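You operate a simulated robot arm through the tools that you are given. There is no shell and no other tool. Be economical: measure what you need, move in short steps, check, and stop when the job is done.

The job below is to be done with a simulated robot arm. You get a single attempt, and the scene is never put back.

Task
Shut the big hopper's gate, empty the sesame tub into the hopper, return the tub, reopen the gate.
Fine: spill none.

Only the result counts: the job must be done as asked and must still hold three seconds after the hand-in. Knocking over, shifting, dropping, spilling or breaking anything else fails it.

Robot
A 7-joint arm with a fingered hand on a trunk, on a base that drives. Base frame: it is fixed to the floor where the robot stands at the start and does not move with it; the origin is under the middle of the robot, x ahead of it, y to its left, z up. Lengths are in cm, angles in rad, forces in N, time in s.
With the tool pointing down near the work surface it reaches from about 10 to 62 cm from the robot's upright axis, wherever it stands. Its first joint turns from -1.204 to 3.002 rad. Places, roughly: air inlet lever [-480, -60, 50]; big hopper gate knob [70, 0, 70]; big red stop button [-460, -200, 80]; chute lever [50, 30, 70]; classifier dial [-450, -230, 80]; cooling switch [-460, -210, 100]; direction switch [-450, -250, 80]; feed dial [-460, -220, 80]; green classifier button [-450, -250, 100]; green fan button [-450, -260, 100]; green feeder button [-460, -230, 100]; green mill button [-450, -240, 100]; green rotor button [110, -80, 120]; green screw button [110, -90, 120]; green suction button [110, -70, 120]; left grease knob [-440, -50, 60]. Payload 3.2 kg.
The tool frame sits at the grasp point between the pads (the TCP): z along the fingers, y along the line on which they close. The tips reach 2.6 cm beyond it. Largest opening 8.8 cm; the body of the gripper starts 3 cm behind the TCP. The gripper is a hand of 5 fingers: y runs from the thumb to the fingers, the wrist lies at [-1.6, -10.8, -17.2] in the tool frame, and closing takes about 1.5 s.
Orientation is that of the tool frame in the base frame, as a unit quaternion [x, y, z, w]. With the fingers straight down and the wrist toward the robot, the tool's x, y and z point along [0, 1, 0], [1, 0, 0] and [0, 0, -1] of the base frame.

Tools
- The arm moves only by the tool servo_tool. Its argument "moves" is one flat list of numbers, 6 for each row, row after row: the shift along the tool's x, y, z in units of 400 mm (1.0 is 400 mm), then the turn, a rotation vector about the tool's x, y, z in units of 180 degrees (1.0 is 180 degrees). In form: [tx, ty, tz, wx, wy, wz, tx, ty, tz, wx, wy, wz, ...]. A call has 1 to 20 rows; each row is the pose to reach, as a shift and turn from the pose commanded when the call began, along the tool's axes at that moment. "grip" is the closure, from 0 (fully open) to 1 (shut), set as the call begins (left out, the last holds). A call with a number of a shift or a turn outside -1 to 1 is refused whole. Rows are played at 5 a second. More than 5 cm and 0.15 rad between two rows, or a gripper value outside its range, and nothing of the call is played. Where a pose cannot be reached the arm comes as near as it can. A force on the tool above 40 N (or 10 N above the force at the start of the call, whichever is more), or a blocked arm, ends the call early, and 0.2 s more pass. The fingers move at their own pace (about 7.2 cm/s each) and stop on an object; they squeeze with about 27 N. The grip force told is the motor's: it shows also when the fingers shut on nothing. Time passes only in rows, and 0.2 s behind the last, so rows that repeat a pose let the fingers close. The reply holds the time, the measured pose of the TCP, the force on the tool along the base axes, the opening and the grip force, in the units named above and with some noise, with the torque about the TCP (base axes, N m) and any sound that the robot's microphone picked up, and new pictures: "show" is both (left out), scene, wrist or none.
- Cameras (640 x 400 px; columns grow to the right, rows downward): "scene" is now at [14.26, 1.87, 134.71]; the picture's right is [0.20, -0.98, -0.00], its down [-0.32, -0.06, -0.94] and it looks along [0.93, 0.19, -0.33] (base axes); focal length 214 px, centre (320, 200). "wrist" rides on the gripper at [6.7, -9.7, -11.7] in the tool frame; the picture's right is [-0.71, 0.33, -0.62], its down [-0.65, -0.65, 0.39] and it looks along [-0.28, 0.68, 0.68] (tool axes); focal length 234 px, centre (320, 200).
- raise_lower(by): slides the trunk up (or, below 0, down) by that many cm; the arm and the scene camera ride with it, the base frame stays. It gives what a move gives, with no picture.
- drive_base(legs): drives the robot by 1 to 6 legs, each [ahead, left, turn to the left] in cm, cm and rad, along the robot's own axes; the way and the turn of a leg run together, so that a leg with both is an arc; at most 150 cm and 3.142 rad a leg. The arm and the cameras ride along, it lands a little off, and it stops where it bumps. It gives what a move gives, and a new picture of the scene camera.
- curl_fingers(index, middle, ring, little, thumb_bend, thumb_turn): sets how far each is bent, from 0 (flat) to 1 (curled in); at 0.3 the hand is open as for a grip, at 0.7 the pads meet at the TCP. One left out holds its place. A second passes; each finger stops where it meets its share of the squeeze, and holds until it gets a number again. A gripper value or a shape takes the hand back. It gives what a move gives, with no picture; readings hold the bend of each and the force on index, middle, ring, little, thumb and palm. thumb_turn goes from beside the hand (0) to across from the fingers (1), as for a grip.
- hand_shape(shape): the hand has 5 fingers and takes this shape, open, in about a second: jaw (thumb against the fingers, like two jaws); tri (thumb and two fingers); tip (a fingertip pinch); poke (one finger out to press); point (the index stretched); flat (the hand flat); cup (the hand cupped); fist (a fist). The gripper value then closes the fingers along that shape, each until it touches; the sizes above hold for jaw. It gives what a move gives, with no picture.
- head_to(pan, tilt): turns the head with the scene camera to pan (to the left, within 1.501 rad either way) and tilt (down, from -0.506 to 1.204), counted from straight ahead of the robot. It gives what a move gives, and a new picture of the scene camera.
- pixel_to_xyz(camera, pixels): for up to 12 pixels [column, row] of the newest picture of that camera ("zoom" is the newest enlarged one), the place [x, y, z] in the base frame of the surface seen there, good to about 0.2 cm. No time passes.
- inspect(camera, box): a new picture of the part [left, top, right, bottom] of that camera's present view, enlarged. No time passes.
- finish_job(): hands the job in; it is judged then, once.

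Work in short steps. Measure before you move; look again where a grasp or a placing could have gone wrong, and mend it. You have 80 turns and 260 pictures in all, those below and enlarged ones among them. Open the gripper and draw the arm clear of the work before you hand the job in, unless the task says otherwise; then end with one line.

The tools are called after "Request:" as a command line: name --argument value ..., lists and objects as JSON in quotes. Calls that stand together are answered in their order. servo_tool: Moves the arm, as the interface text tells. Its arguments: {"type":"object","properties":{"moves":{"type":"array","items":{"type":"number"}},"grip":{"type":"number"},"show":{"type":"string","enum":["both","scene","wrist","none"]}},"required":["moves"]} The other tools are called the same way: raise_lower (by) slides the trunk up or down; hand_shape (shape) gives the hand a shape; curl_fingers (index, middle, ring, little, thumb_bend, thumb_turn) moves the fingers one by one; drive_base (legs) drives the base; head_to (pan, tilt) turns the head that bears the scene camera; pixel_to_xyz (camera, pixels) gives the place of the surface under pixels of a picture; inspect (camera, box) takes an enlarged picture of a part of a camera's view; finish_job () hands the job in.

At the start:

```text
time_s: 0.0
tcp_pos: [42.81, -14.63, 131.63]
tcp_rot: [0.707, 0.707, 0.0, 0.0]
wrist_force: [-0.1, 0.6, 0.1]
moment: [0.01, 0.02, 0.0]
opening: 8.8
grip_force: 0.0
shape: jaw
bend: [0.3, 0.3, 0.3, 0.3, 0.3, 0.97]
finger forces: [0.0, 0.0, 0.1, 0.0, 0.0, 0.1]
trunk travel left (down, up): [-62.8, 21.2]
robot x, y, heading: [-0.21, 0.0, 0.005]
head pan, tilt: [0.197, 0.337]
```

scene: 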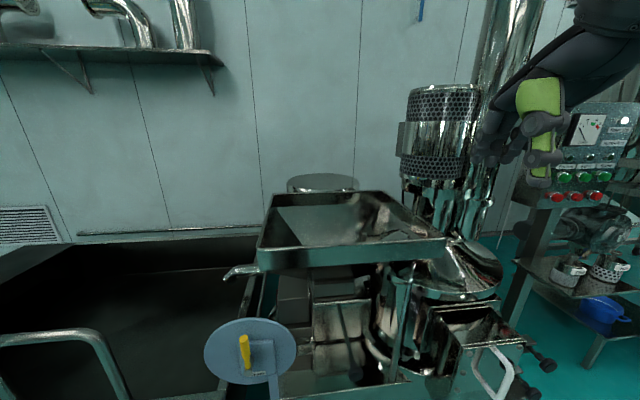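
wrist: 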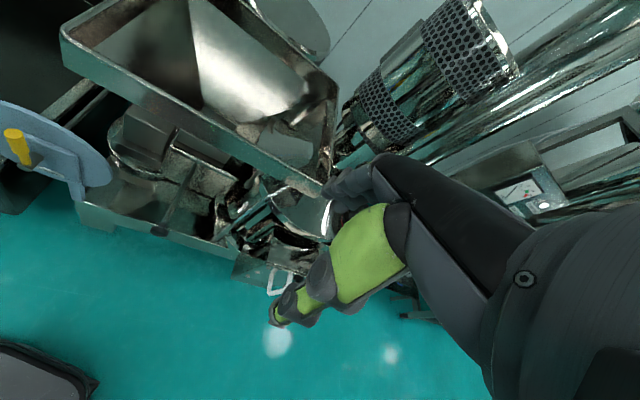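

The first pictures show the hopper tray ahead (about px 350,230) and a yellow lever on a blue disc (245,350). I look around to find the gate knob and the sesame tub.

Request:
head_to --pan 0.0 --tilt 0.8

Request:
head_to --pan -0.9 --tilt 0.5

Request:
head_to --pan 1.2 --tilt 0.5

```text
time_s: 0.9
tcp_pos: [42.96, -14.5, 131.61]
tcp_rot: [0.707, 0.708, 0.0, -0.001]
wrist_force: [0.5, 0.0, 1.0]
moment: [-0.04, -0.02, 0.02]
opening: 8.79
grip_force: 0.1
shape: jaw
bend: [0.3, 0.3, 0.3, 0.3, 0.3, 0.97]
finger forces: [0.1, 0.1, 0.0, 0.0, 0.1, 0.0]
trunk travel left (down, up): [-62.8, 21.2]
robot x, y, heading: [0.32, 0.2, -0.002]
head pan, tilt: [0.0, 0.799]
```

scene: 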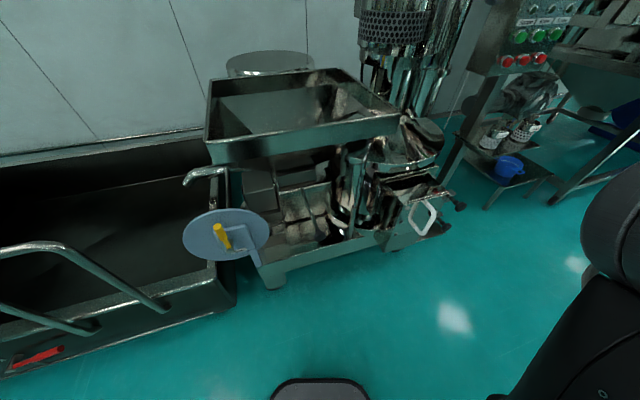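

```text
time_s: 2.1
tcp_pos: [42.83, -14.51, 131.77]
tcp_rot: [0.707, 0.707, 0.0, 0.001]
wrist_force: [0.0, -0.9, -0.1]
moment: [0.03, 0.0, 0.02]
opening: 8.81
grip_force: 0.1
shape: jaw
bend: [0.3, 0.3, 0.3, 0.3, 0.3, 0.97]
finger forces: [0.1, 0.0, 0.0, 0.1, 0.1, 0.0]
trunk travel left (down, up): [-62.8, 21.2]
robot x, y, heading: [0.08, -0.36, 0.001]
head pan, tilt: [-0.901, 0.499]
```

scene: 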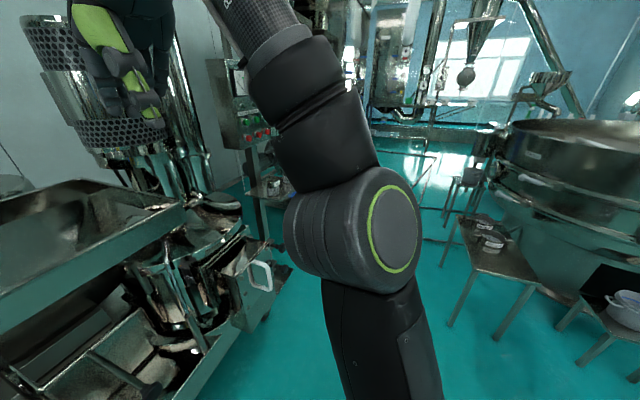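

```text
time_s: 4.1
tcp_pos: [42.84, -14.52, 131.53]
tcp_rot: [0.707, 0.707, 0.0, 0.0]
wrist_force: [0.2, 0.2, -0.3]
moment: [0.02, -0.04, -0.01]
opening: 8.78
grip_force: 0.0
shape: jaw
bend: [0.3, 0.3, 0.3, 0.3, 0.3, 0.97]
finger forces: [0.1, 0.0, 0.0, 0.0, 0.0, 0.0]
trunk travel left (down, up): [-62.8, 21.2]
robot x, y, heading: [-0.49, 0.01, 0.0]
head pan, tilt: [1.201, 0.499]
```

scene: 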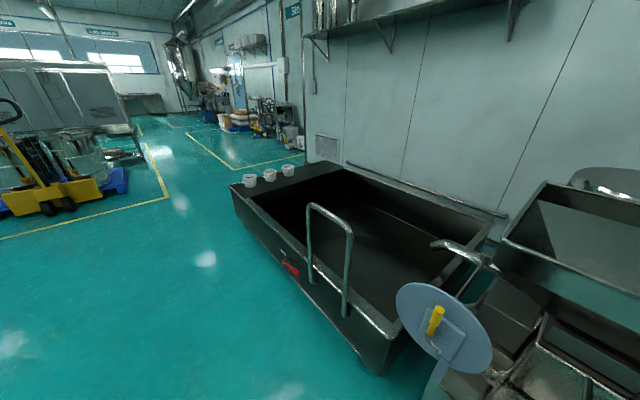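

Three white tubs stand at px (249,180), (269,174), (288,170) on a ledge of the big tank. I enlarge and measure them.

Request:
inspect --camera "scene" --box '[225, 155, 315, 211]'

Request:
pixel_to_xyz --camera "scene" --pixels '[[249, 181], [269, 176], [287, 171], [262, 190], [300, 178], [345, 230], [434, 322], [440, 245]]'

Request:
head_to --pan 0.2 --tilt 0.6

```text
7.11 times, centred on (270, 183) of scene
```

zoom: 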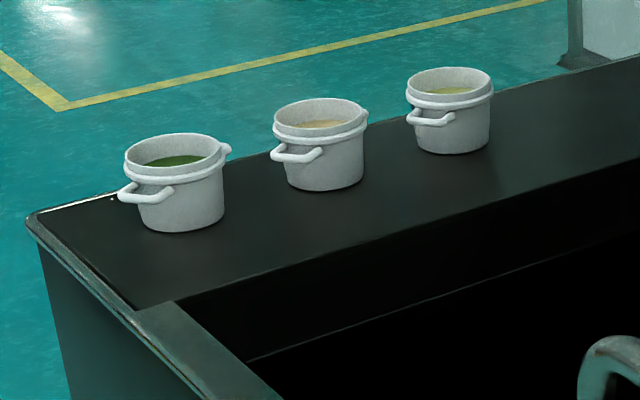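

```text
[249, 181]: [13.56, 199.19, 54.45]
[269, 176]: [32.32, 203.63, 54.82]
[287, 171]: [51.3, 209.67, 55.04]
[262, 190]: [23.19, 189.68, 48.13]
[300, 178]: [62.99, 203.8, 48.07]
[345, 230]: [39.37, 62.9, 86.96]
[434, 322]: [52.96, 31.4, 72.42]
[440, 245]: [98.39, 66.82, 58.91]
```

```text
time_s: 5.4
tcp_pos: [42.86, -14.46, 131.63]
tcp_rot: [0.707, 0.707, 0.0, 0.0]
wrist_force: [-0.2, -0.4, 0.8]
moment: [0.0, 0.04, -0.02]
opening: 8.78
grip_force: 0.1
shape: jaw
bend: [0.3, 0.3, 0.3, 0.3, 0.3, 0.97]
finger forces: [0.0, 0.1, 0.1, 0.0, 0.0, 0.0]
trunk travel left (down, up): [-62.8, 21.2]
robot x, y, heading: [0.01, -0.03, -0.001]
head pan, tilt: [0.201, 0.6]
```

scene: 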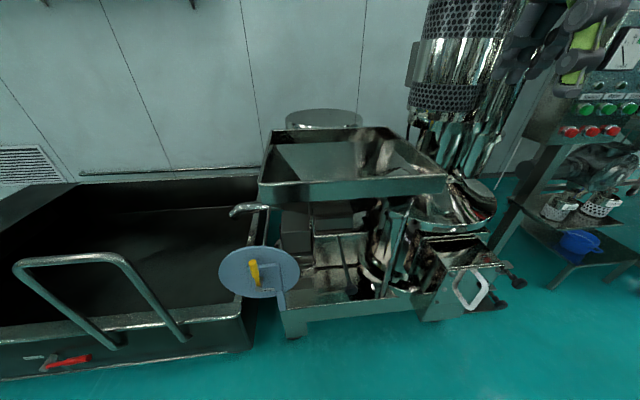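

I enlarge the region beneath the hopper for the gate knob near [70,0,70].

Request:
inspect --camera "scene" --box '[200, 190, 360, 290]'

Request:
inspect --camera "scene" --box '[340, 110, 532, 230]'

Request:
inspect --camera "scene" --box '[360, 210, 532, 320]'

Request:
pixel_to_xyz --camera "scene" --pixels '[[272, 186], [443, 180], [380, 130], [272, 130], [350, 160], [400, 150], [470, 288], [515, 280], [415, 230], [255, 272], [470, 250], [320, 235]]'

```text
4.00 times, centred on (280, 240) of scene
```

zoom: 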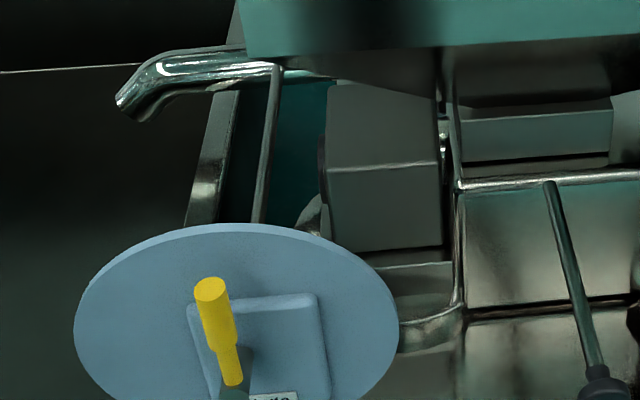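

```text
3.33 times, centred on (436, 170) of scene
```

zoom: 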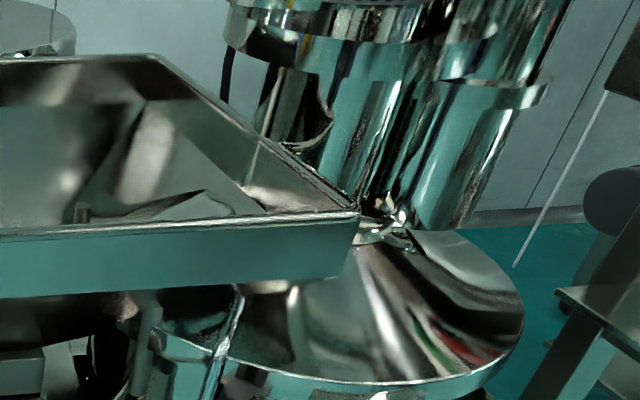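

```text
3.64 times, centred on (446, 265) of scene
```

zoom: 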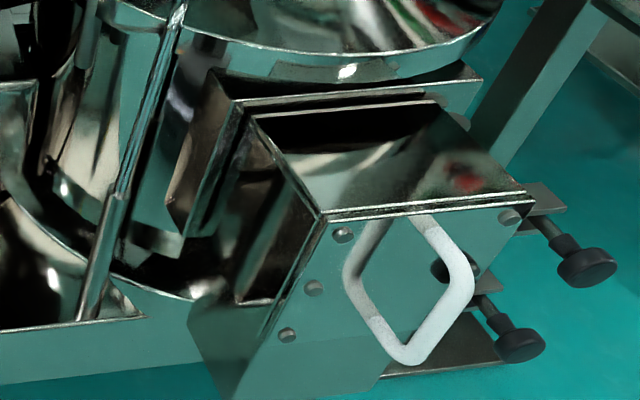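

```text
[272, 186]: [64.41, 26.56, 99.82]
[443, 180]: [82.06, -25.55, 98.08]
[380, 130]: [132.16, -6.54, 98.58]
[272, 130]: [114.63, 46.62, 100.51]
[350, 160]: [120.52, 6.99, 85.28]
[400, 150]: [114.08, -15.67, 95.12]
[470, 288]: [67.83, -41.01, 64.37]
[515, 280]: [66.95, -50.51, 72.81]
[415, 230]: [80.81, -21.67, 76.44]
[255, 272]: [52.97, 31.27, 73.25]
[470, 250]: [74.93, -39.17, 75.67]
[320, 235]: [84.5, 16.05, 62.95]
```

A rod with a dark knob ends at about scene px (350,288); that could be the gate knob. I zoom in there.

Request:
inspect --camera "scene" --box '[280, 200, 440, 300]'

Request:
inspect --camera "scene" --box '[250, 110, 450, 210]'

Request:
pixel_to_xyz --camera "scene" --pixels '[[350, 288], [349, 284], [338, 238], [345, 265], [352, 296], [335, 300], [370, 296]]'

```text
4.00 times, centred on (360, 250) of scene
```

zoom: 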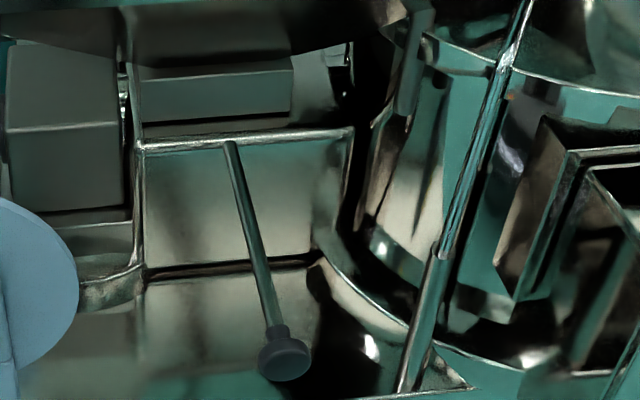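

```text
3.20 times, centred on (350, 160) of scene
```

zoom: 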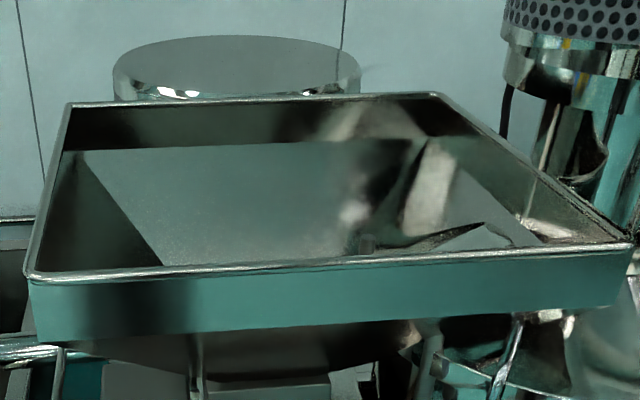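

```text
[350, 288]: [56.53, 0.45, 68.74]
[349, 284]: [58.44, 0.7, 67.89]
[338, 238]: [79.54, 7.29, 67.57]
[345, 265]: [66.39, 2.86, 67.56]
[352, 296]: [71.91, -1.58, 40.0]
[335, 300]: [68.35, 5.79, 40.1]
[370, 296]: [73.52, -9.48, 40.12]
```

The gate rod runs from about (79.5,7.3,67.5) out to the knob at (57,0.5,68), pulled out toward me, so shutting should mean pushing it in along (0.96,0.29). I lower the trunk and tilt the hand 45° with yaw toward the rod.

Request:
raise_lower --by -45

Request:
servo_tool --moves '[0, 0, 0, -0.04, 0, 0, 0, 0, 0, -0.08, 0, 0, 0, 0, 0, -0.12, 0, 0, 0, 0, 0, -0.16, 0, 0, 0, 0, 0, -0.2, 0, 0, 0, 0, 0, -0.25, 0, 0]'

```text
refused: -45 is not a number from -40 to 40
```

```text
refused: row 6 steps farther than a row can; nothing moved
```

Both were refused for step limits; I split them.

Request:
raise_lower --by -38

Request:
servo_tool --moves '[0, 0, 0, -0.04, 0, 0, 0, 0, 0, -0.08, 0, 0, 0, 0, 0, -0.12, 0, 0, 0, 0, 0, -0.16, 0, 0, 0, 0, 0, -0.2, 0, 0, 0, 0, 0, -0.24, 0, 0]'

```text
time_s: 9.1
tcp_pos: [42.93, -14.55, 93.61]
tcp_rot: [0.707, 0.707, 0.001, 0.0]
wrist_force: [-0.6, 0.9, 0.4]
moment: [0.01, -0.01, -0.03]
opening: 8.79
grip_force: 0.0
shape: jaw
bend: [0.3, 0.3, 0.3, 0.3, 0.3, 0.97]
finger forces: [0.0, 0.1, 0.0, 0.0, 0.0, 0.1]
trunk travel left (down, up): [-24.8, 59.2]
robot x, y, heading: [0.32, -0.08, -0.002]
head pan, tilt: [0.201, 0.6]
```

```text
time_s: 10.4
tcp_pos: [42.91, -14.5, 93.65]
tcp_rot: [0.658, 0.657, 0.26, 0.261]
wrist_force: [0.3, 0.4, -0.3]
moment: [-0.02, -0.03, -0.01]
opening: 8.75
grip_force: 0.0
shape: jaw
bend: [0.3, 0.3, 0.3, 0.3, 0.3, 0.97]
finger forces: [0.0, 0.0, 0.0, 0.0, 0.0, 0.0]
trunk travel left (down, up): [-24.8, 59.2]
robot x, y, heading: [0.2, -0.19, 0.001]
head pan, tilt: [0.201, 0.6]
```

scene: 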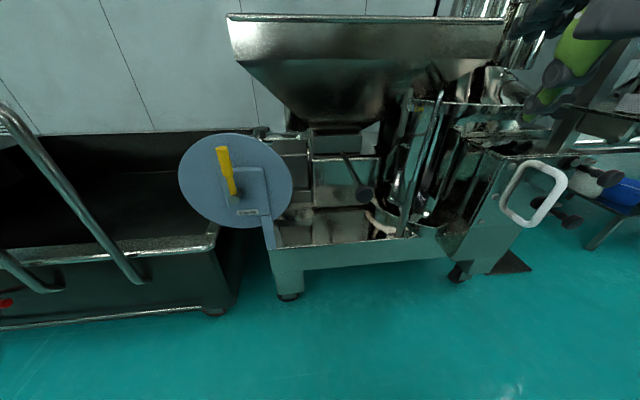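
wrist: 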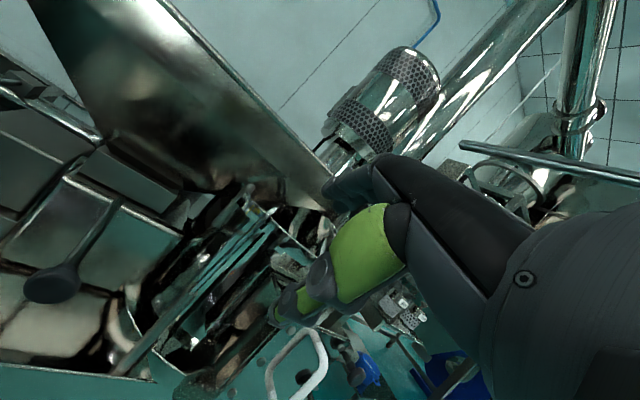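

Good view now: knob at px (365,194). I zoom and measure it while lowering further afterwards.

Request:
inspect --camera "scene" --box '[290, 110, 418, 210]'

Request:
pixel_to_xyz --camera "scene" --pixels '[[365, 194], [361, 187], [372, 191], [365, 201], [348, 160], [345, 155], [355, 172], [325, 165], [372, 165], [320, 137]]'

Request:
raise_lower --by -12

```text
4.00 times, centred on (354, 160) of scene
```

zoom: 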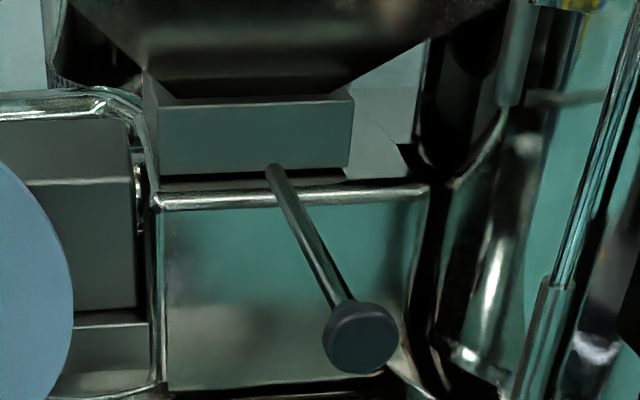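

```text
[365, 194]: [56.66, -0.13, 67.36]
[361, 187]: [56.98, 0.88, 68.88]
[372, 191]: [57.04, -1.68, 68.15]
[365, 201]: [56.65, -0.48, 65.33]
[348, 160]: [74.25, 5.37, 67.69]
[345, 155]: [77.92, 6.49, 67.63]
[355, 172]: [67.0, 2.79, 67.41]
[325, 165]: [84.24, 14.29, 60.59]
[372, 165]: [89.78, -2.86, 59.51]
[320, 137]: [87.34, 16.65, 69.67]
```

```text
time_s: 11.9
tcp_pos: [42.95, -14.36, 81.69]
tcp_rot: [0.657, 0.657, 0.261, 0.261]
wrist_force: [0.0, 0.3, -0.3]
moment: [0.01, 0.0, -0.01]
opening: 8.78
grip_force: 0.1
shape: jaw
bend: [0.3, 0.3, 0.3, 0.3, 0.3, 0.97]
finger forces: [0.1, 0.0, 0.0, 0.1, 0.0, 0.0]
trunk travel left (down, up): [-12.8, 71.2]
robot x, y, heading: [0.2, -0.2, -0.001]
head pan, tilt: [0.201, 0.6]
```

Knob face centre is at (56.6,-0.1,67.4), rod direction (0.955,0.297). I yaw the hand 0.30 rad and go to a pre-grasp 8 cm short of the knob along the fingers.

Request:
servo_tool --moves '[0.066, 0.007, 0.065, 0, 0.0131, -0.0139, 0.131, 0.014, 0.13, 0, 0.0261, -0.0278, 0.197, 0.021, 0.195, 0, 0.0392, -0.0418, 0.262, 0.027, 0.26, 0, 0.0522, -0.0557, 0.3275, 0.034, 0.323, 0, 0.0653, -0.0696, 0.3275, 0.034, 0.323, 0, 0.0653, -0.0696]'

```text
time_s: 13.3
tcp_pos: [52.64, -1.18, 73.05]
tcp_rot: [0.552, 0.748, 0.297, 0.219]
wrist_force: [0.5, -0.9, 0.3]
moment: [0.0, 0.02, -0.02]
opening: 8.78
grip_force: 0.0
shape: jaw
bend: [0.3, 0.3, 0.3, 0.3, 0.3, 0.97]
finger forces: [0.1, 0.0, 0.0, 0.0, 0.1, 0.1]
trunk travel left (down, up): [-12.8, 71.2]
robot x, y, heading: [-0.29, -0.34, 0.005]
head pan, tilt: [0.201, 0.6]
```

scene: 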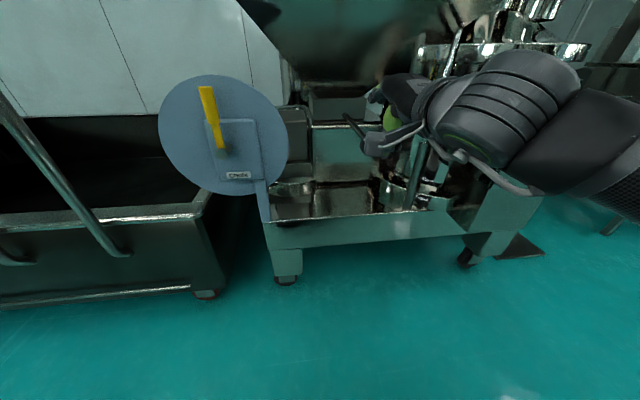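
wrist: 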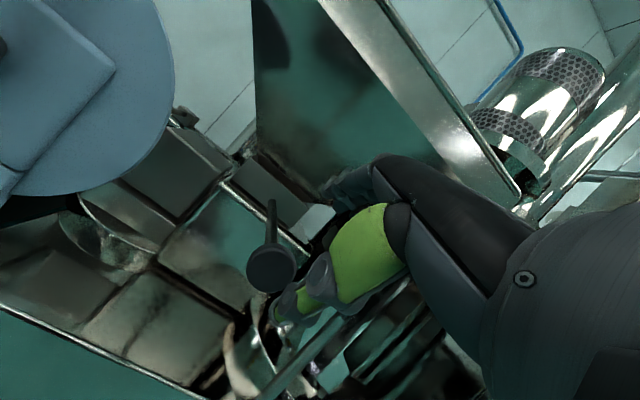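

Hand is near the knob, but the forearm looks close to the white chute handle around px (500,175). I check it.

Request:
inspect --camera "scene" --box '[330, 40, 570, 240]'

Request:
inspect --camera "wrist" --box '[220, 160, 420, 360]'

Request:
pixel_to_xyz --camera "scene" --pixels '[[500, 177], [530, 190], [460, 155], [400, 140], [500, 150], [540, 140], [380, 110], [375, 140]]'

Request:
pixel_to_xyz --camera "wrist" --pixels '[[272, 268], [272, 225], [320, 275], [285, 305], [370, 200], [340, 185], [275, 312]]'

```text
2.00 times, centred on (450, 140) of scene
```

zoom: 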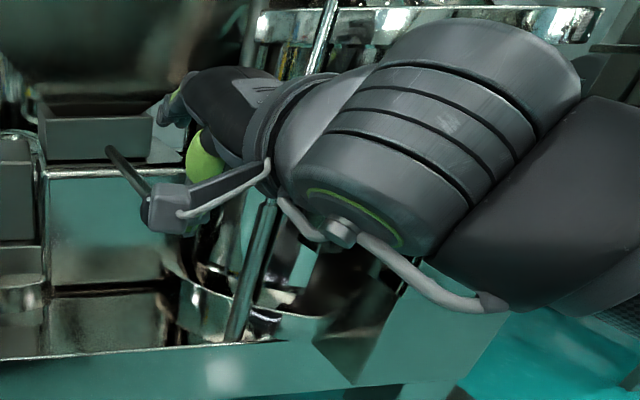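

```text
2.00 times, centred on (320, 260) of wrist
```

zoom: 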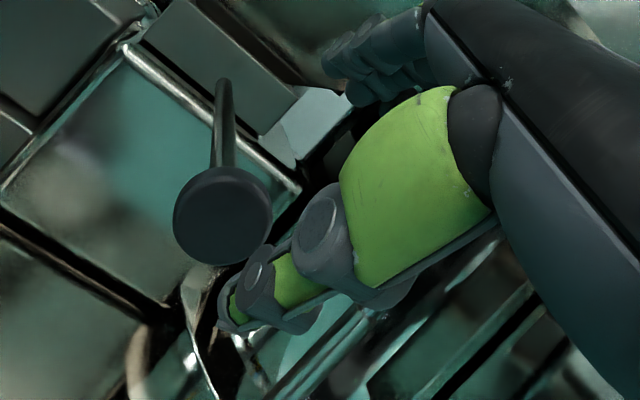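

```text
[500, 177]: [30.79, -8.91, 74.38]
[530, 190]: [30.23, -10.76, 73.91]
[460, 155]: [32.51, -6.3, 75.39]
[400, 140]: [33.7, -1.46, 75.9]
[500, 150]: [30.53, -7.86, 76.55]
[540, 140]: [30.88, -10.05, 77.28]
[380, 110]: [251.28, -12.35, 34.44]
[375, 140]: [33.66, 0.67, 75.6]
```

```text
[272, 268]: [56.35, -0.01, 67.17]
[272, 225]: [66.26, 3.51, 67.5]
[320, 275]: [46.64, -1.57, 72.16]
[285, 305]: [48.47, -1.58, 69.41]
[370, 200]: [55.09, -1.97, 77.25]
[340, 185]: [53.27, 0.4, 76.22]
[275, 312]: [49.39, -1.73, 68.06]
```

The cable is part of the hand; nothing touches. I advance 7.5 cm along the fingers to straddle the knob and look.

Request:
servo_tool --moves '[0, 0, 0.06, 0, 0, 0, 0, 0, 0.125, 0, 0, 0, 0, 0, 0.1875, 0, 0, 0, 0, 0, 0.1875, 0, 0, 0]'

Request:
inspect --camera "wrist" --box '[220, 160, 420, 360]'

```text
time_s: 14.3
tcp_pos: [57.82, 0.29, 67.81]
tcp_rot: [0.551, 0.749, 0.297, 0.218]
wrist_force: [0.4, -0.2, 0.1]
moment: [-0.03, -0.03, -0.01]
opening: 8.77
grip_force: 0.0
shape: jaw
bend: [0.3, 0.3, 0.3, 0.3, 0.3, 0.97]
finger forces: [0.0, 0.0, 0.0, 0.1, 0.1, 0.0]
trunk travel left (down, up): [-12.8, 71.2]
robot x, y, heading: [-0.07, -0.06, -0.004]
head pan, tilt: [0.201, 0.6]
```

scene: 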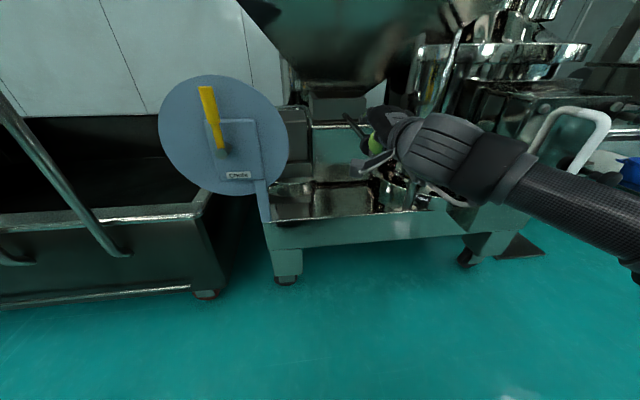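
wrist: 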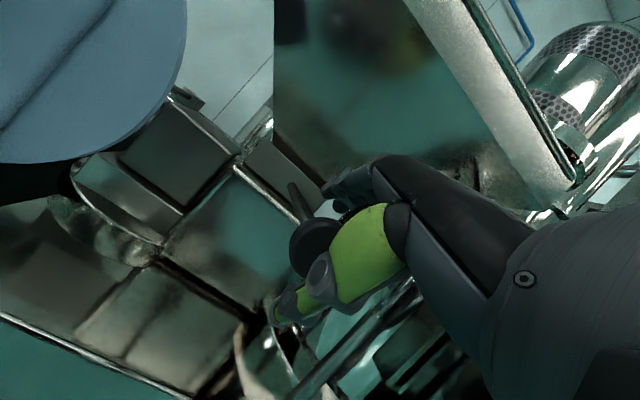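

```text
2.00 times, centred on (320, 260) of wrist
```

zoom: 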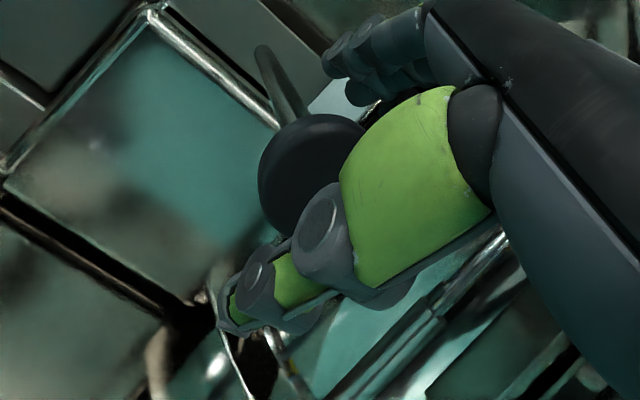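

The knob now lies between thumb and fingers. I close and watch the force.

Request:
servo_tool --moves '[0, 0, 0, 0, 0, 0, 0, 0, 0, 0, 0, 0, 0, 0, 0, 0, 0, 0, 0, 0, 0, 0, 0, 0, 0, 0, 0, 0, 0, 0, 0, 0, 0, 0, 0, 0, 0, 0, 0, 0, 0, 0, 0, 0, 0, 0, 0, 0]' --grip 1 --show "wrist"

Request:
inspect --camera "wrist" --box '[220, 160, 420, 360]'

```text
time_s: 16.1
tcp_pos: [57.87, 0.22, 67.63]
tcp_rot: [0.552, 0.748, 0.296, 0.218]
wrist_force: [-0.4, -2.9, -8.2]
moment: [0.11, -0.35, -0.2]
opening: 3.73
grip_force: 27.1
shape: jaw
bend: [0.58, 0.53, 0.72, 0.63, 0.08, 0.99]
finger forces: [12.5, 10.3, 0.1, 0.1, 26.9, 0.1]
trunk travel left (down, up): [-12.8, 71.2]
robot x, y, heading: [-0.26, 0.58, -0.002]
head pan, tilt: [0.201, 0.6]
```

wrist: 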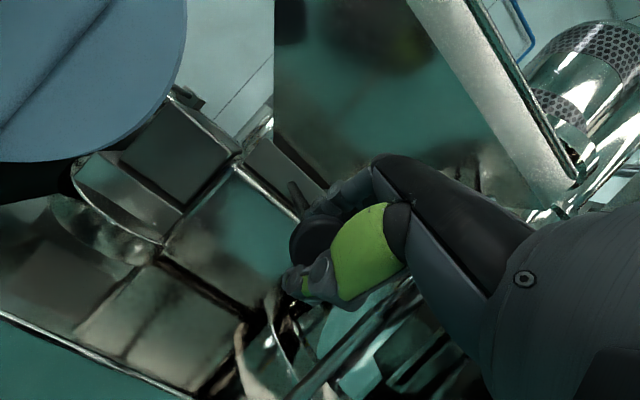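

```text
2.00 times, centred on (320, 260) of wrist
```

zoom: 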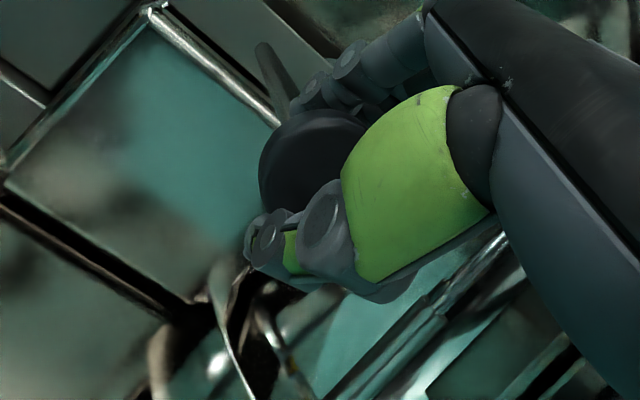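

Gripped at 27 N. I push along the rod direction in 1 cm rows, up to 12 cm, letting the force guard stop it.

Request:
servo_tool --moves '[0, 0.0182, 0.0171, 0, 0, 0, 0, 0.0364, 0.0342, 0, 0, 0, 0, 0.0547, 0.0513, 0, 0, 0, 0, 0.0729, 0.0684, 0, 0, 0, 0, 0.0911, 0.0855, 0, 0, 0, 0, 0.1093, 0.1026, 0, 0, 0, 0, 0.1275, 0.1197, 0, 0, 0, 0, 0.1458, 0.1368, 0, 0, 0, 0, 0.164, 0.1539, 0, 0, 0, 0, 0.1822, 0.171, 0, 0, 0, 0, 0.2004, 0.1881, 0, 0, 0, 0, 0.2186, 0.2052, 0, 0, 0]'

```text
time_s: 18.3
tcp_pos: [66.22, 2.92, 68.28]
tcp_rot: [0.551, 0.748, 0.299, 0.217]
wrist_force: [-29.0, -10.6, -3.3]
moment: [-0.12, 0.43, -0.13]
opening: 3.96
grip_force: 27.2
shape: jaw
bend: [0.66, 0.75, 0.72, 0.63, 0.02, 0.98]
finger forces: [13.7, 12.2, 0.1, 0.0, 30.9, 0.0]
trunk travel left (down, up): [-12.8, 71.2]
robot x, y, heading: [-0.37, 0.11, -0.002]
head pan, tilt: [0.201, 0.6]
stopped in row 10: the force on the tool passed its limit at 44 N (the readings are from after the stop); the commanded pose is now the measured one
```

scene: 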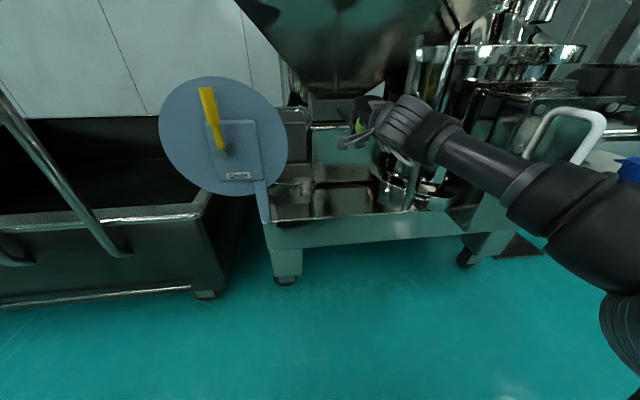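
wrist: 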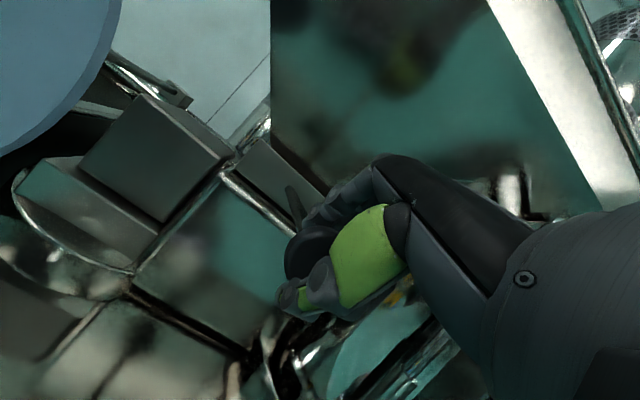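

Moved 8.7 cm then 44 N: probably the end stop. I open and back off along the tool, then measure the knob.

Request:
servo_tool --moves '[0, 0, 0, 0, 0, 0, 0, 0, 0, 0, 0, 0, 0, 0, 0, 0, 0, 0, 0, 0, 0, 0, 0, 0, 0, 0, 0, 0, 0, 0, 0, 0, 0, 0, 0, 0]' --grip 0 --show "none"

Request:
servo_tool --moves '[0, 0, -0.06, 0, 0, 0, 0, 0, -0.12, 0, 0, 0, 0, 0, -0.19, 0, 0, 0, 0, 0, -0.25, 0, 0, 0, 0, 0, -0.25, 0, 0, 0]'

```text
time_s: 19.7
tcp_pos: [66.55, 3.17, 68.19]
tcp_rot: [0.551, 0.748, 0.298, 0.218]
wrist_force: [0.4, -0.2, -0.1]
moment: [-0.01, -0.04, 0.02]
opening: 8.77
grip_force: 0.0
shape: jaw
bend: [0.3, 0.3, 0.3, 0.3, 0.3, 0.97]
finger forces: [0.1, 0.0, 0.0, 0.1, 0.0, 0.0]
trunk travel left (down, up): [-12.8, 71.2]
robot x, y, heading: [-0.2, -0.13, -0.003]
head pan, tilt: [0.201, 0.6]
```

```text
time_s: 20.9
tcp_pos: [59.81, 0.87, 75.2]
tcp_rot: [0.552, 0.748, 0.297, 0.218]
wrist_force: [-0.3, -0.3, -0.8]
moment: [-0.01, 0.01, 0.0]
opening: 8.76
grip_force: 0.1
shape: jaw
bend: [0.3, 0.3, 0.3, 0.3, 0.3, 0.97]
finger forces: [0.0, 0.0, 0.1, 0.1, 0.1, 0.1]
trunk travel left (down, up): [-12.8, 71.2]
robot x, y, heading: [-0.12, -0.16, -0.0]
head pan, tilt: [0.201, 0.6]
```

scene: 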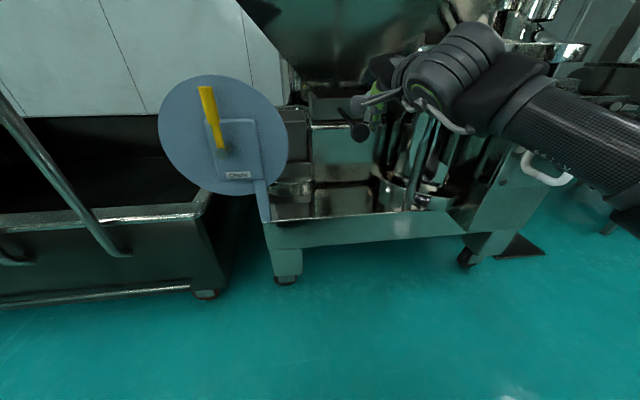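
wrist: 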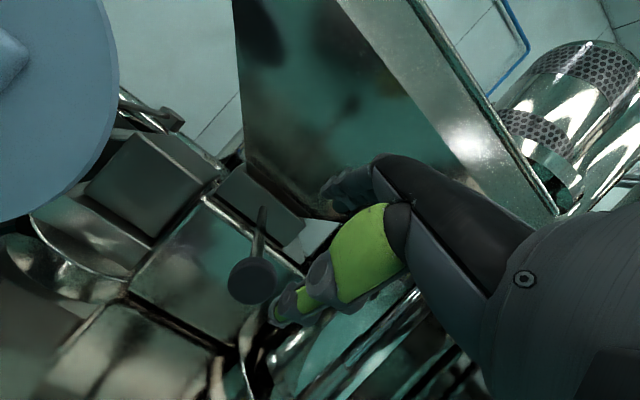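

The knob is now further in, at wrist px (250,283). I measure it.

Request:
pixel_to_xyz --camera "wrist" --pixels '[[250, 283], [255, 250], [262, 222]]'

Request:
inspect --camera "wrist" --box '[190, 140, 350, 320]'

Request:
pixel_to_xyz --camera "scene" --pixels '[[360, 133], [347, 114]]'

```text
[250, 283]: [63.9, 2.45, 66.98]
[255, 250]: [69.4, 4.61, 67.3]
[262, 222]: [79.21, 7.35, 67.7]
```

```text
2.22 times, centred on (270, 230) of wrist
```

zoom: 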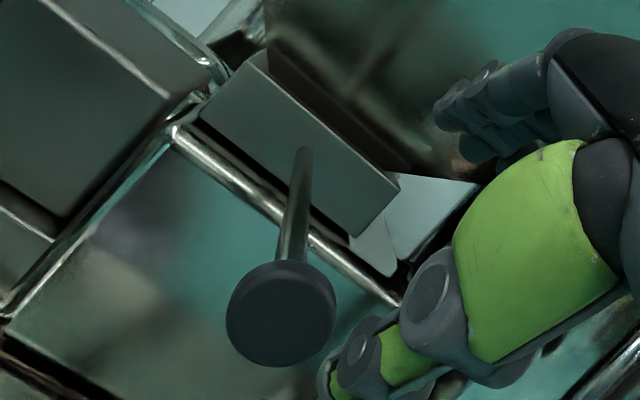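

```text
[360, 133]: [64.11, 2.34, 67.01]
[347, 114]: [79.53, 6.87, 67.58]
```

Knob face moved 7.7 cm (56.6→64.0). To confirm it is at the end stop, I close the hand and press the fingertips on the knob face.

Request:
servo_tool --moves '[0, 0, 0, 0, 0, 0, 0, 0, 0, 0, 0, 0, 0, 0, 0, 0, 0, 0, 0, 0, 0, 0, 0, 0, 0, 0, 0, 0, 0, 0, 0, 0, 0, 0, 0, 0, 0, 0, 0, 0, 0, 0, 0, -0.06, 0.04, 0, 0, 0, 0, -0.121, 0.082, 0, 0, 0, 0, -0.121, 0.082, 0, 0, 0]' --grip 1

```text
time_s: 23.1
tcp_pos: [58.49, 0.83, 69.37]
tcp_rot: [0.552, 0.748, 0.297, 0.218]
wrist_force: [0.0, -1.1, 0.5]
moment: [-0.01, -0.01, 0.01]
opening: 0.0
grip_force: 26.8
shape: jaw
bend: [0.7, 0.7, 0.3, 0.7, 0.84, 1.0]
finger forces: [0.0, 0.0, 0.0, 0.0, 0.1, 0.0]
trunk travel left (down, up): [-12.8, 71.2]
robot x, y, heading: [0.11, -0.05, 0.0]
head pan, tilt: [0.201, 0.6]
```

scene: 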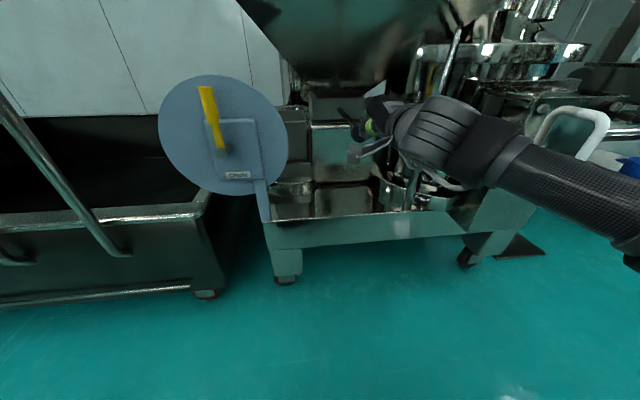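
wrist: 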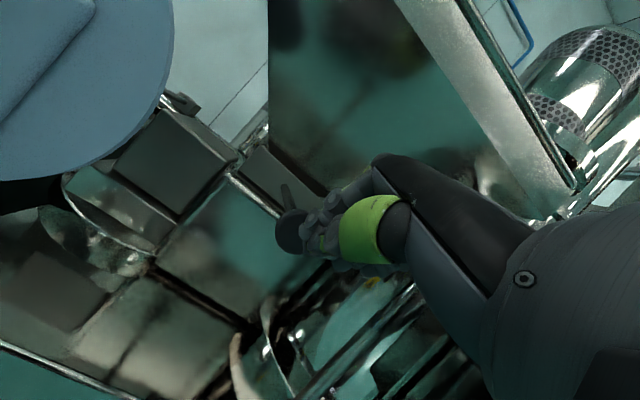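

Now I push forward along the rod in 1 cm rows with the closed fingers.

Request:
servo_tool --moves '[0, 0.0182, 0.0171, 0, 0, 0, 0, 0.0364, 0.0342, 0, 0, 0, 0, 0.0547, 0.0513, 0, 0, 0, 0, 0.0729, 0.0684, 0, 0, 0, 0, 0.0911, 0.0855, 0, 0, 0, 0, 0.1093, 0.1026, 0, 0, 0]'

```text
time_s: 24.3
tcp_pos: [62.69, 1.99, 69.86]
tcp_rot: [0.551, 0.748, 0.3, 0.218]
wrist_force: [-29.5, -11.1, -0.5]
moment: [-0.19, 0.47, -0.14]
opening: 0.0
grip_force: 26.7
shape: jaw
bend: [0.71, 0.7, 0.3, 0.7, 0.8, 1.0]
finger forces: [0.0, 0.0, 0.0, 0.0, 0.0, 0.0]
trunk travel left (down, up): [-12.8, 71.2]
robot x, y, heading: [-0.08, 0.12, -0.006]
head pan, tilt: [0.201, 0.6]
stopped in row 5: the force on the tool passed its limit at 47 N (the readings are from after the stop); the commanded pose is now the measured one
```

scene: 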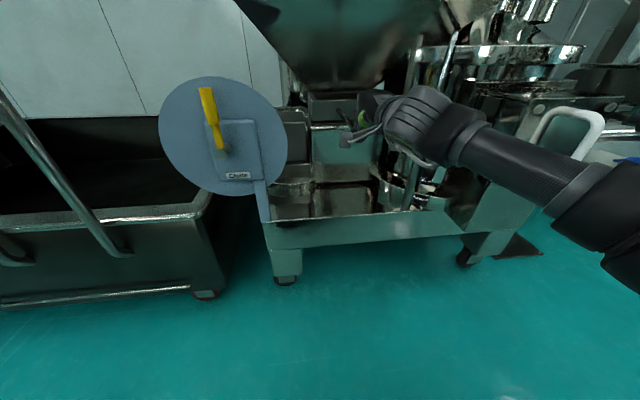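
wrist: 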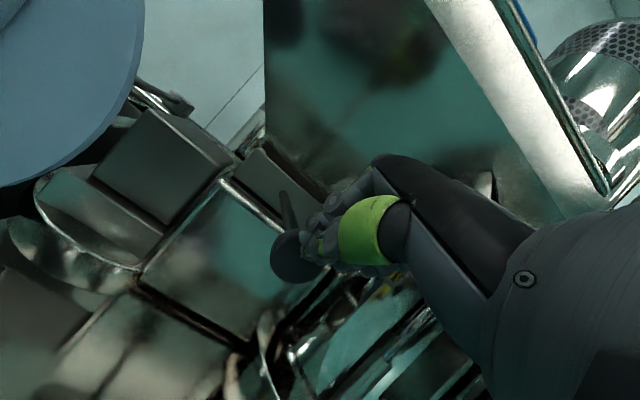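

It stopped right at contact (47 N), so the gate is at its end stop: shut. I back off, then look left to plan the drive.

Request:
servo_tool --moves '[0, -0.0729, -0.0684, 0, 0, 0, 0, -0.1458, -0.1368, 0, 0, 0, 0, -0.2186, -0.2052, 0, 0, 0, 0, -0.29, -0.273, 0, 0, 0]' --grip 0 --show "none"

Request:
raise_lower --by 40

Request:
head_to --pan 1.2 --tilt 0.7

Request:
pixel_to_xyz --camera "scene" --pixels '[[250, 200], [200, 120], [300, 250], [330, 300], [365, 350], [100, 150], [250, 380]]'

```text
time_s: 25.3
tcp_pos: [47.78, -2.29, 69.58]
tcp_rot: [0.552, 0.748, 0.297, 0.217]
wrist_force: [0.2, -0.2, -0.1]
moment: [0.02, -0.01, 0.06]
opening: 8.77
grip_force: 0.1
shape: jaw
bend: [0.3, 0.3, 0.3, 0.3, 0.3, 0.97]
finger forces: [0.0, 0.1, 0.0, 0.0, 0.0, 0.0]
trunk travel left (down, up): [-12.8, 71.2]
robot x, y, heading: [0.01, 0.24, -0.005]
head pan, tilt: [0.201, 0.6]
```

```text
time_s: 29.1
tcp_pos: [47.75, -2.31, 109.54]
tcp_rot: [0.552, 0.748, 0.297, 0.217]
wrist_force: [0.2, 0.4, 0.4]
moment: [-0.03, 0.0, 0.0]
opening: 8.78
grip_force: 0.1
shape: jaw
bend: [0.3, 0.3, 0.3, 0.3, 0.3, 0.97]
finger forces: [0.1, 0.0, 0.0, 0.1, 0.0, 0.0]
trunk travel left (down, up): [-52.8, 31.2]
robot x, y, heading: [-0.23, 0.01, -0.003]
head pan, tilt: [0.201, 0.6]
```

```text
time_s: 30.4
tcp_pos: [47.84, -2.29, 109.63]
tcp_rot: [0.551, 0.749, 0.298, 0.216]
wrist_force: [-0.4, -0.9, -0.4]
moment: [0.0, 0.01, -0.01]
opening: 8.75
grip_force: 0.0
shape: jaw
bend: [0.3, 0.3, 0.3, 0.3, 0.3, 0.97]
finger forces: [0.0, 0.0, 0.0, 0.0, 0.0, 0.1]
trunk travel left (down, up): [-52.8, 31.2]
robot x, y, heading: [0.08, 0.07, -0.004]
head pan, tilt: [1.201, 0.7]
```

scene: 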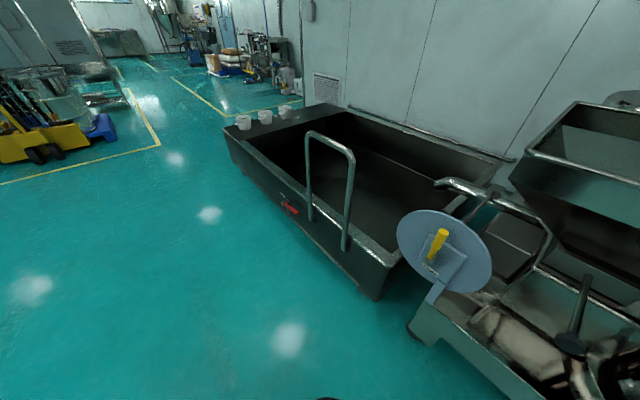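

```text
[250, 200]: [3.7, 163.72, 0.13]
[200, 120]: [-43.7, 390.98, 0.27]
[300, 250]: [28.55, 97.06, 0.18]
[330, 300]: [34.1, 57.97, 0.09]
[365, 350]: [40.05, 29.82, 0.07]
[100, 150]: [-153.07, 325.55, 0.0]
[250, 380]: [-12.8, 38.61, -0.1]
```

I measure the tank's outline and the robot's likely parking spot.

Request:
pixel_to_xyz --camera "scene" --pixels '[[226, 133], [245, 148], [270, 183], [320, 235], [375, 265], [374, 296], [232, 160], [310, 105], [312, 190], [345, 245], [288, 208], [322, 135]]'

Request:
inspect --camera "scene" --box '[215, 95, 311, 155]'

```text
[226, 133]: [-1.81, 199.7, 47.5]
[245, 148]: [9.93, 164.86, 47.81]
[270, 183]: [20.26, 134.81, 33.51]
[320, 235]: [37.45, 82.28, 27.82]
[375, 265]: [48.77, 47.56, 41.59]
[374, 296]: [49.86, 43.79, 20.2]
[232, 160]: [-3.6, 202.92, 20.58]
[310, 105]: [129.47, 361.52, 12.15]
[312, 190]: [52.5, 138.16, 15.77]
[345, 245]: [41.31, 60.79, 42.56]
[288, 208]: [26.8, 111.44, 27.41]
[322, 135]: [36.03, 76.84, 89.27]
```

```text
6.67 times, centred on (263, 125) of scene
```

zoom: 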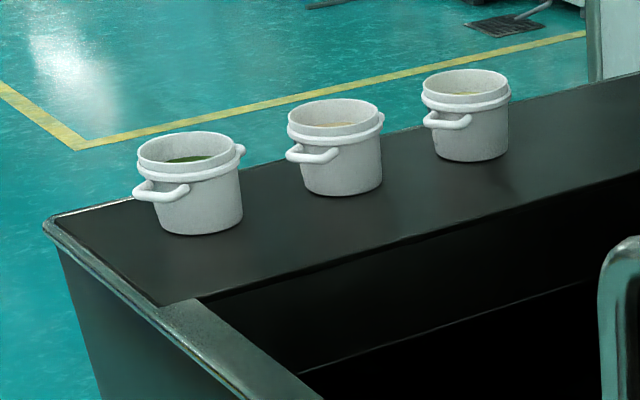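

Tank front runs along (-0.315,0.949); tub handles point toward that side. I drive back, turn 0.32 and strafe left alongside the tank to the tubs, stopping short.

Request:
drive_base --legs '[[-30, 0, 0], [0, 0, 0.32], [0, 150, 0], [0, 23.5, 0], [30, 0, 0]]'

Request:
head_to --pan 0.0 --tilt 0.7

```text
time_s: 43.4
tcp_pos: [-6.13, 183.97, 109.61]
tcp_rot: [0.435, 0.822, 0.327, 0.171]
wrist_force: [0.1, -0.3, -0.1]
moment: [0.01, 0.02, 0.0]
opening: 8.78
grip_force: 0.1
shape: jaw
bend: [0.3, 0.3, 0.3, 0.3, 0.3, 0.97]
finger forces: [0.1, 0.0, 0.1, 0.0, 0.0, 0.0]
trunk travel left (down, up): [-52.8, 31.2]
robot x, y, heading: [-52.6, 171.97, 0.293]
head pan, tilt: [1.201, 0.7]
```

scene: 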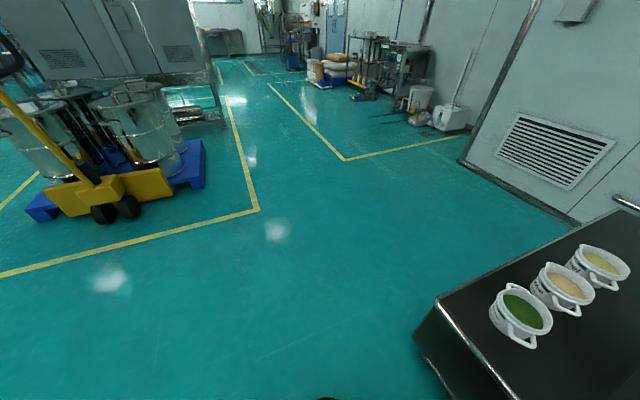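

```text
time_s: 44.8
tcp_pos: [-6.23, 184.06, 109.58]
tcp_rot: [0.435, 0.822, 0.327, 0.17]
wrist_force: [0.2, -0.3, -0.4]
moment: [0.0, 0.02, -0.02]
opening: 8.78
grip_force: 0.1
shape: jaw
bend: [0.3, 0.3, 0.3, 0.3, 0.3, 0.97]
finger forces: [0.1, 0.0, 0.0, 0.0, 0.1, 0.1]
trunk travel left (down, up): [-52.8, 31.2]
robot x, y, heading: [-52.78, 172.33, 0.293]
head pan, tilt: [0.0, 0.7]
```

scene: 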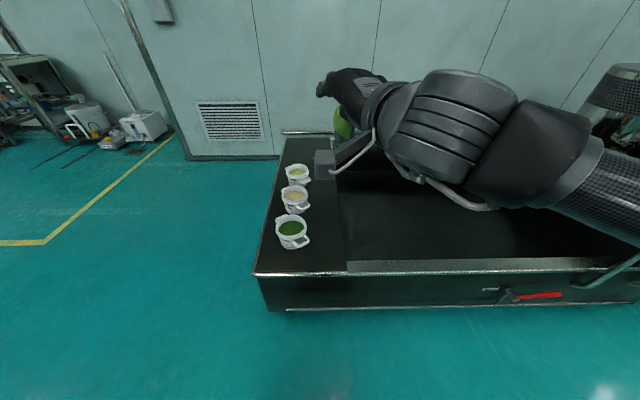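

Tubs are in view at px (292,232), (295,199), (298,174). I zoom in to read labels and handle geometry.

Request:
inspect --camera "scene" --box '[255, 155, 343, 255]'

Request:
pixel_to_xyz --camera "scene" --pixels '[[292, 228], [296, 196], [297, 171], [306, 240], [308, 207], [310, 180], [275, 265], [283, 145], [325, 230], [265, 200], [262, 266]]'

```text
4.00 times, centred on (299, 205) of scene
```

zoom: 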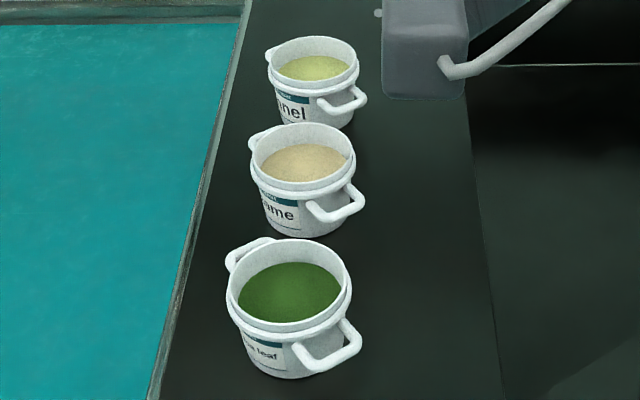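

```text
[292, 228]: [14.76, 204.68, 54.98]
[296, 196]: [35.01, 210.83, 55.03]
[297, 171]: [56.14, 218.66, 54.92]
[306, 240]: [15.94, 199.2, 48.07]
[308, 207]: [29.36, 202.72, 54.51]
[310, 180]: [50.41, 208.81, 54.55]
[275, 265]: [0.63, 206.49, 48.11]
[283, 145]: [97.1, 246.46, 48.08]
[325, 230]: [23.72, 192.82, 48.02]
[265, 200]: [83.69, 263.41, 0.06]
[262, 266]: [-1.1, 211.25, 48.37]
```

Middle tub is the sesame ("…ame", tan). I measure its handle, rim and centre on this zoom.

Request:
inspect --camera "scene" --box '[272, 176, 320, 216]'

```text
10.00 times, centred on (296, 196) of scene
```

zoom: 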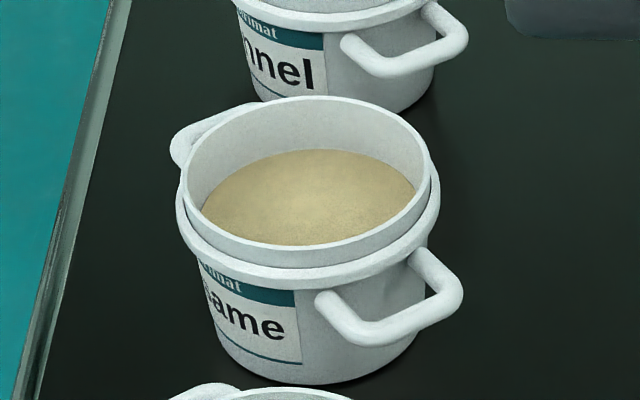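

Request:
pixel_to_xyz --camera "zoom" --pixels '[[305, 200], [305, 98], [310, 258], [186, 175], [430, 170], [330, 300], [375, 335], [420, 315], [455, 290], [425, 255], [180, 150], [300, 380]]'

```text
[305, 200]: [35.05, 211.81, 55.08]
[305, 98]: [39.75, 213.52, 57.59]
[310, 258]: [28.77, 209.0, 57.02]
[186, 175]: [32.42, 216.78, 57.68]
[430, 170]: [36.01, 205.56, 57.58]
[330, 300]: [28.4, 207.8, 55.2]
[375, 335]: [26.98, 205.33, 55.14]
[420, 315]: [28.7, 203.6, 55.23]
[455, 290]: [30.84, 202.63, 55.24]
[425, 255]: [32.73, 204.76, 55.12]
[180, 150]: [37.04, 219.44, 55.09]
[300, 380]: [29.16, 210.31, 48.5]
```

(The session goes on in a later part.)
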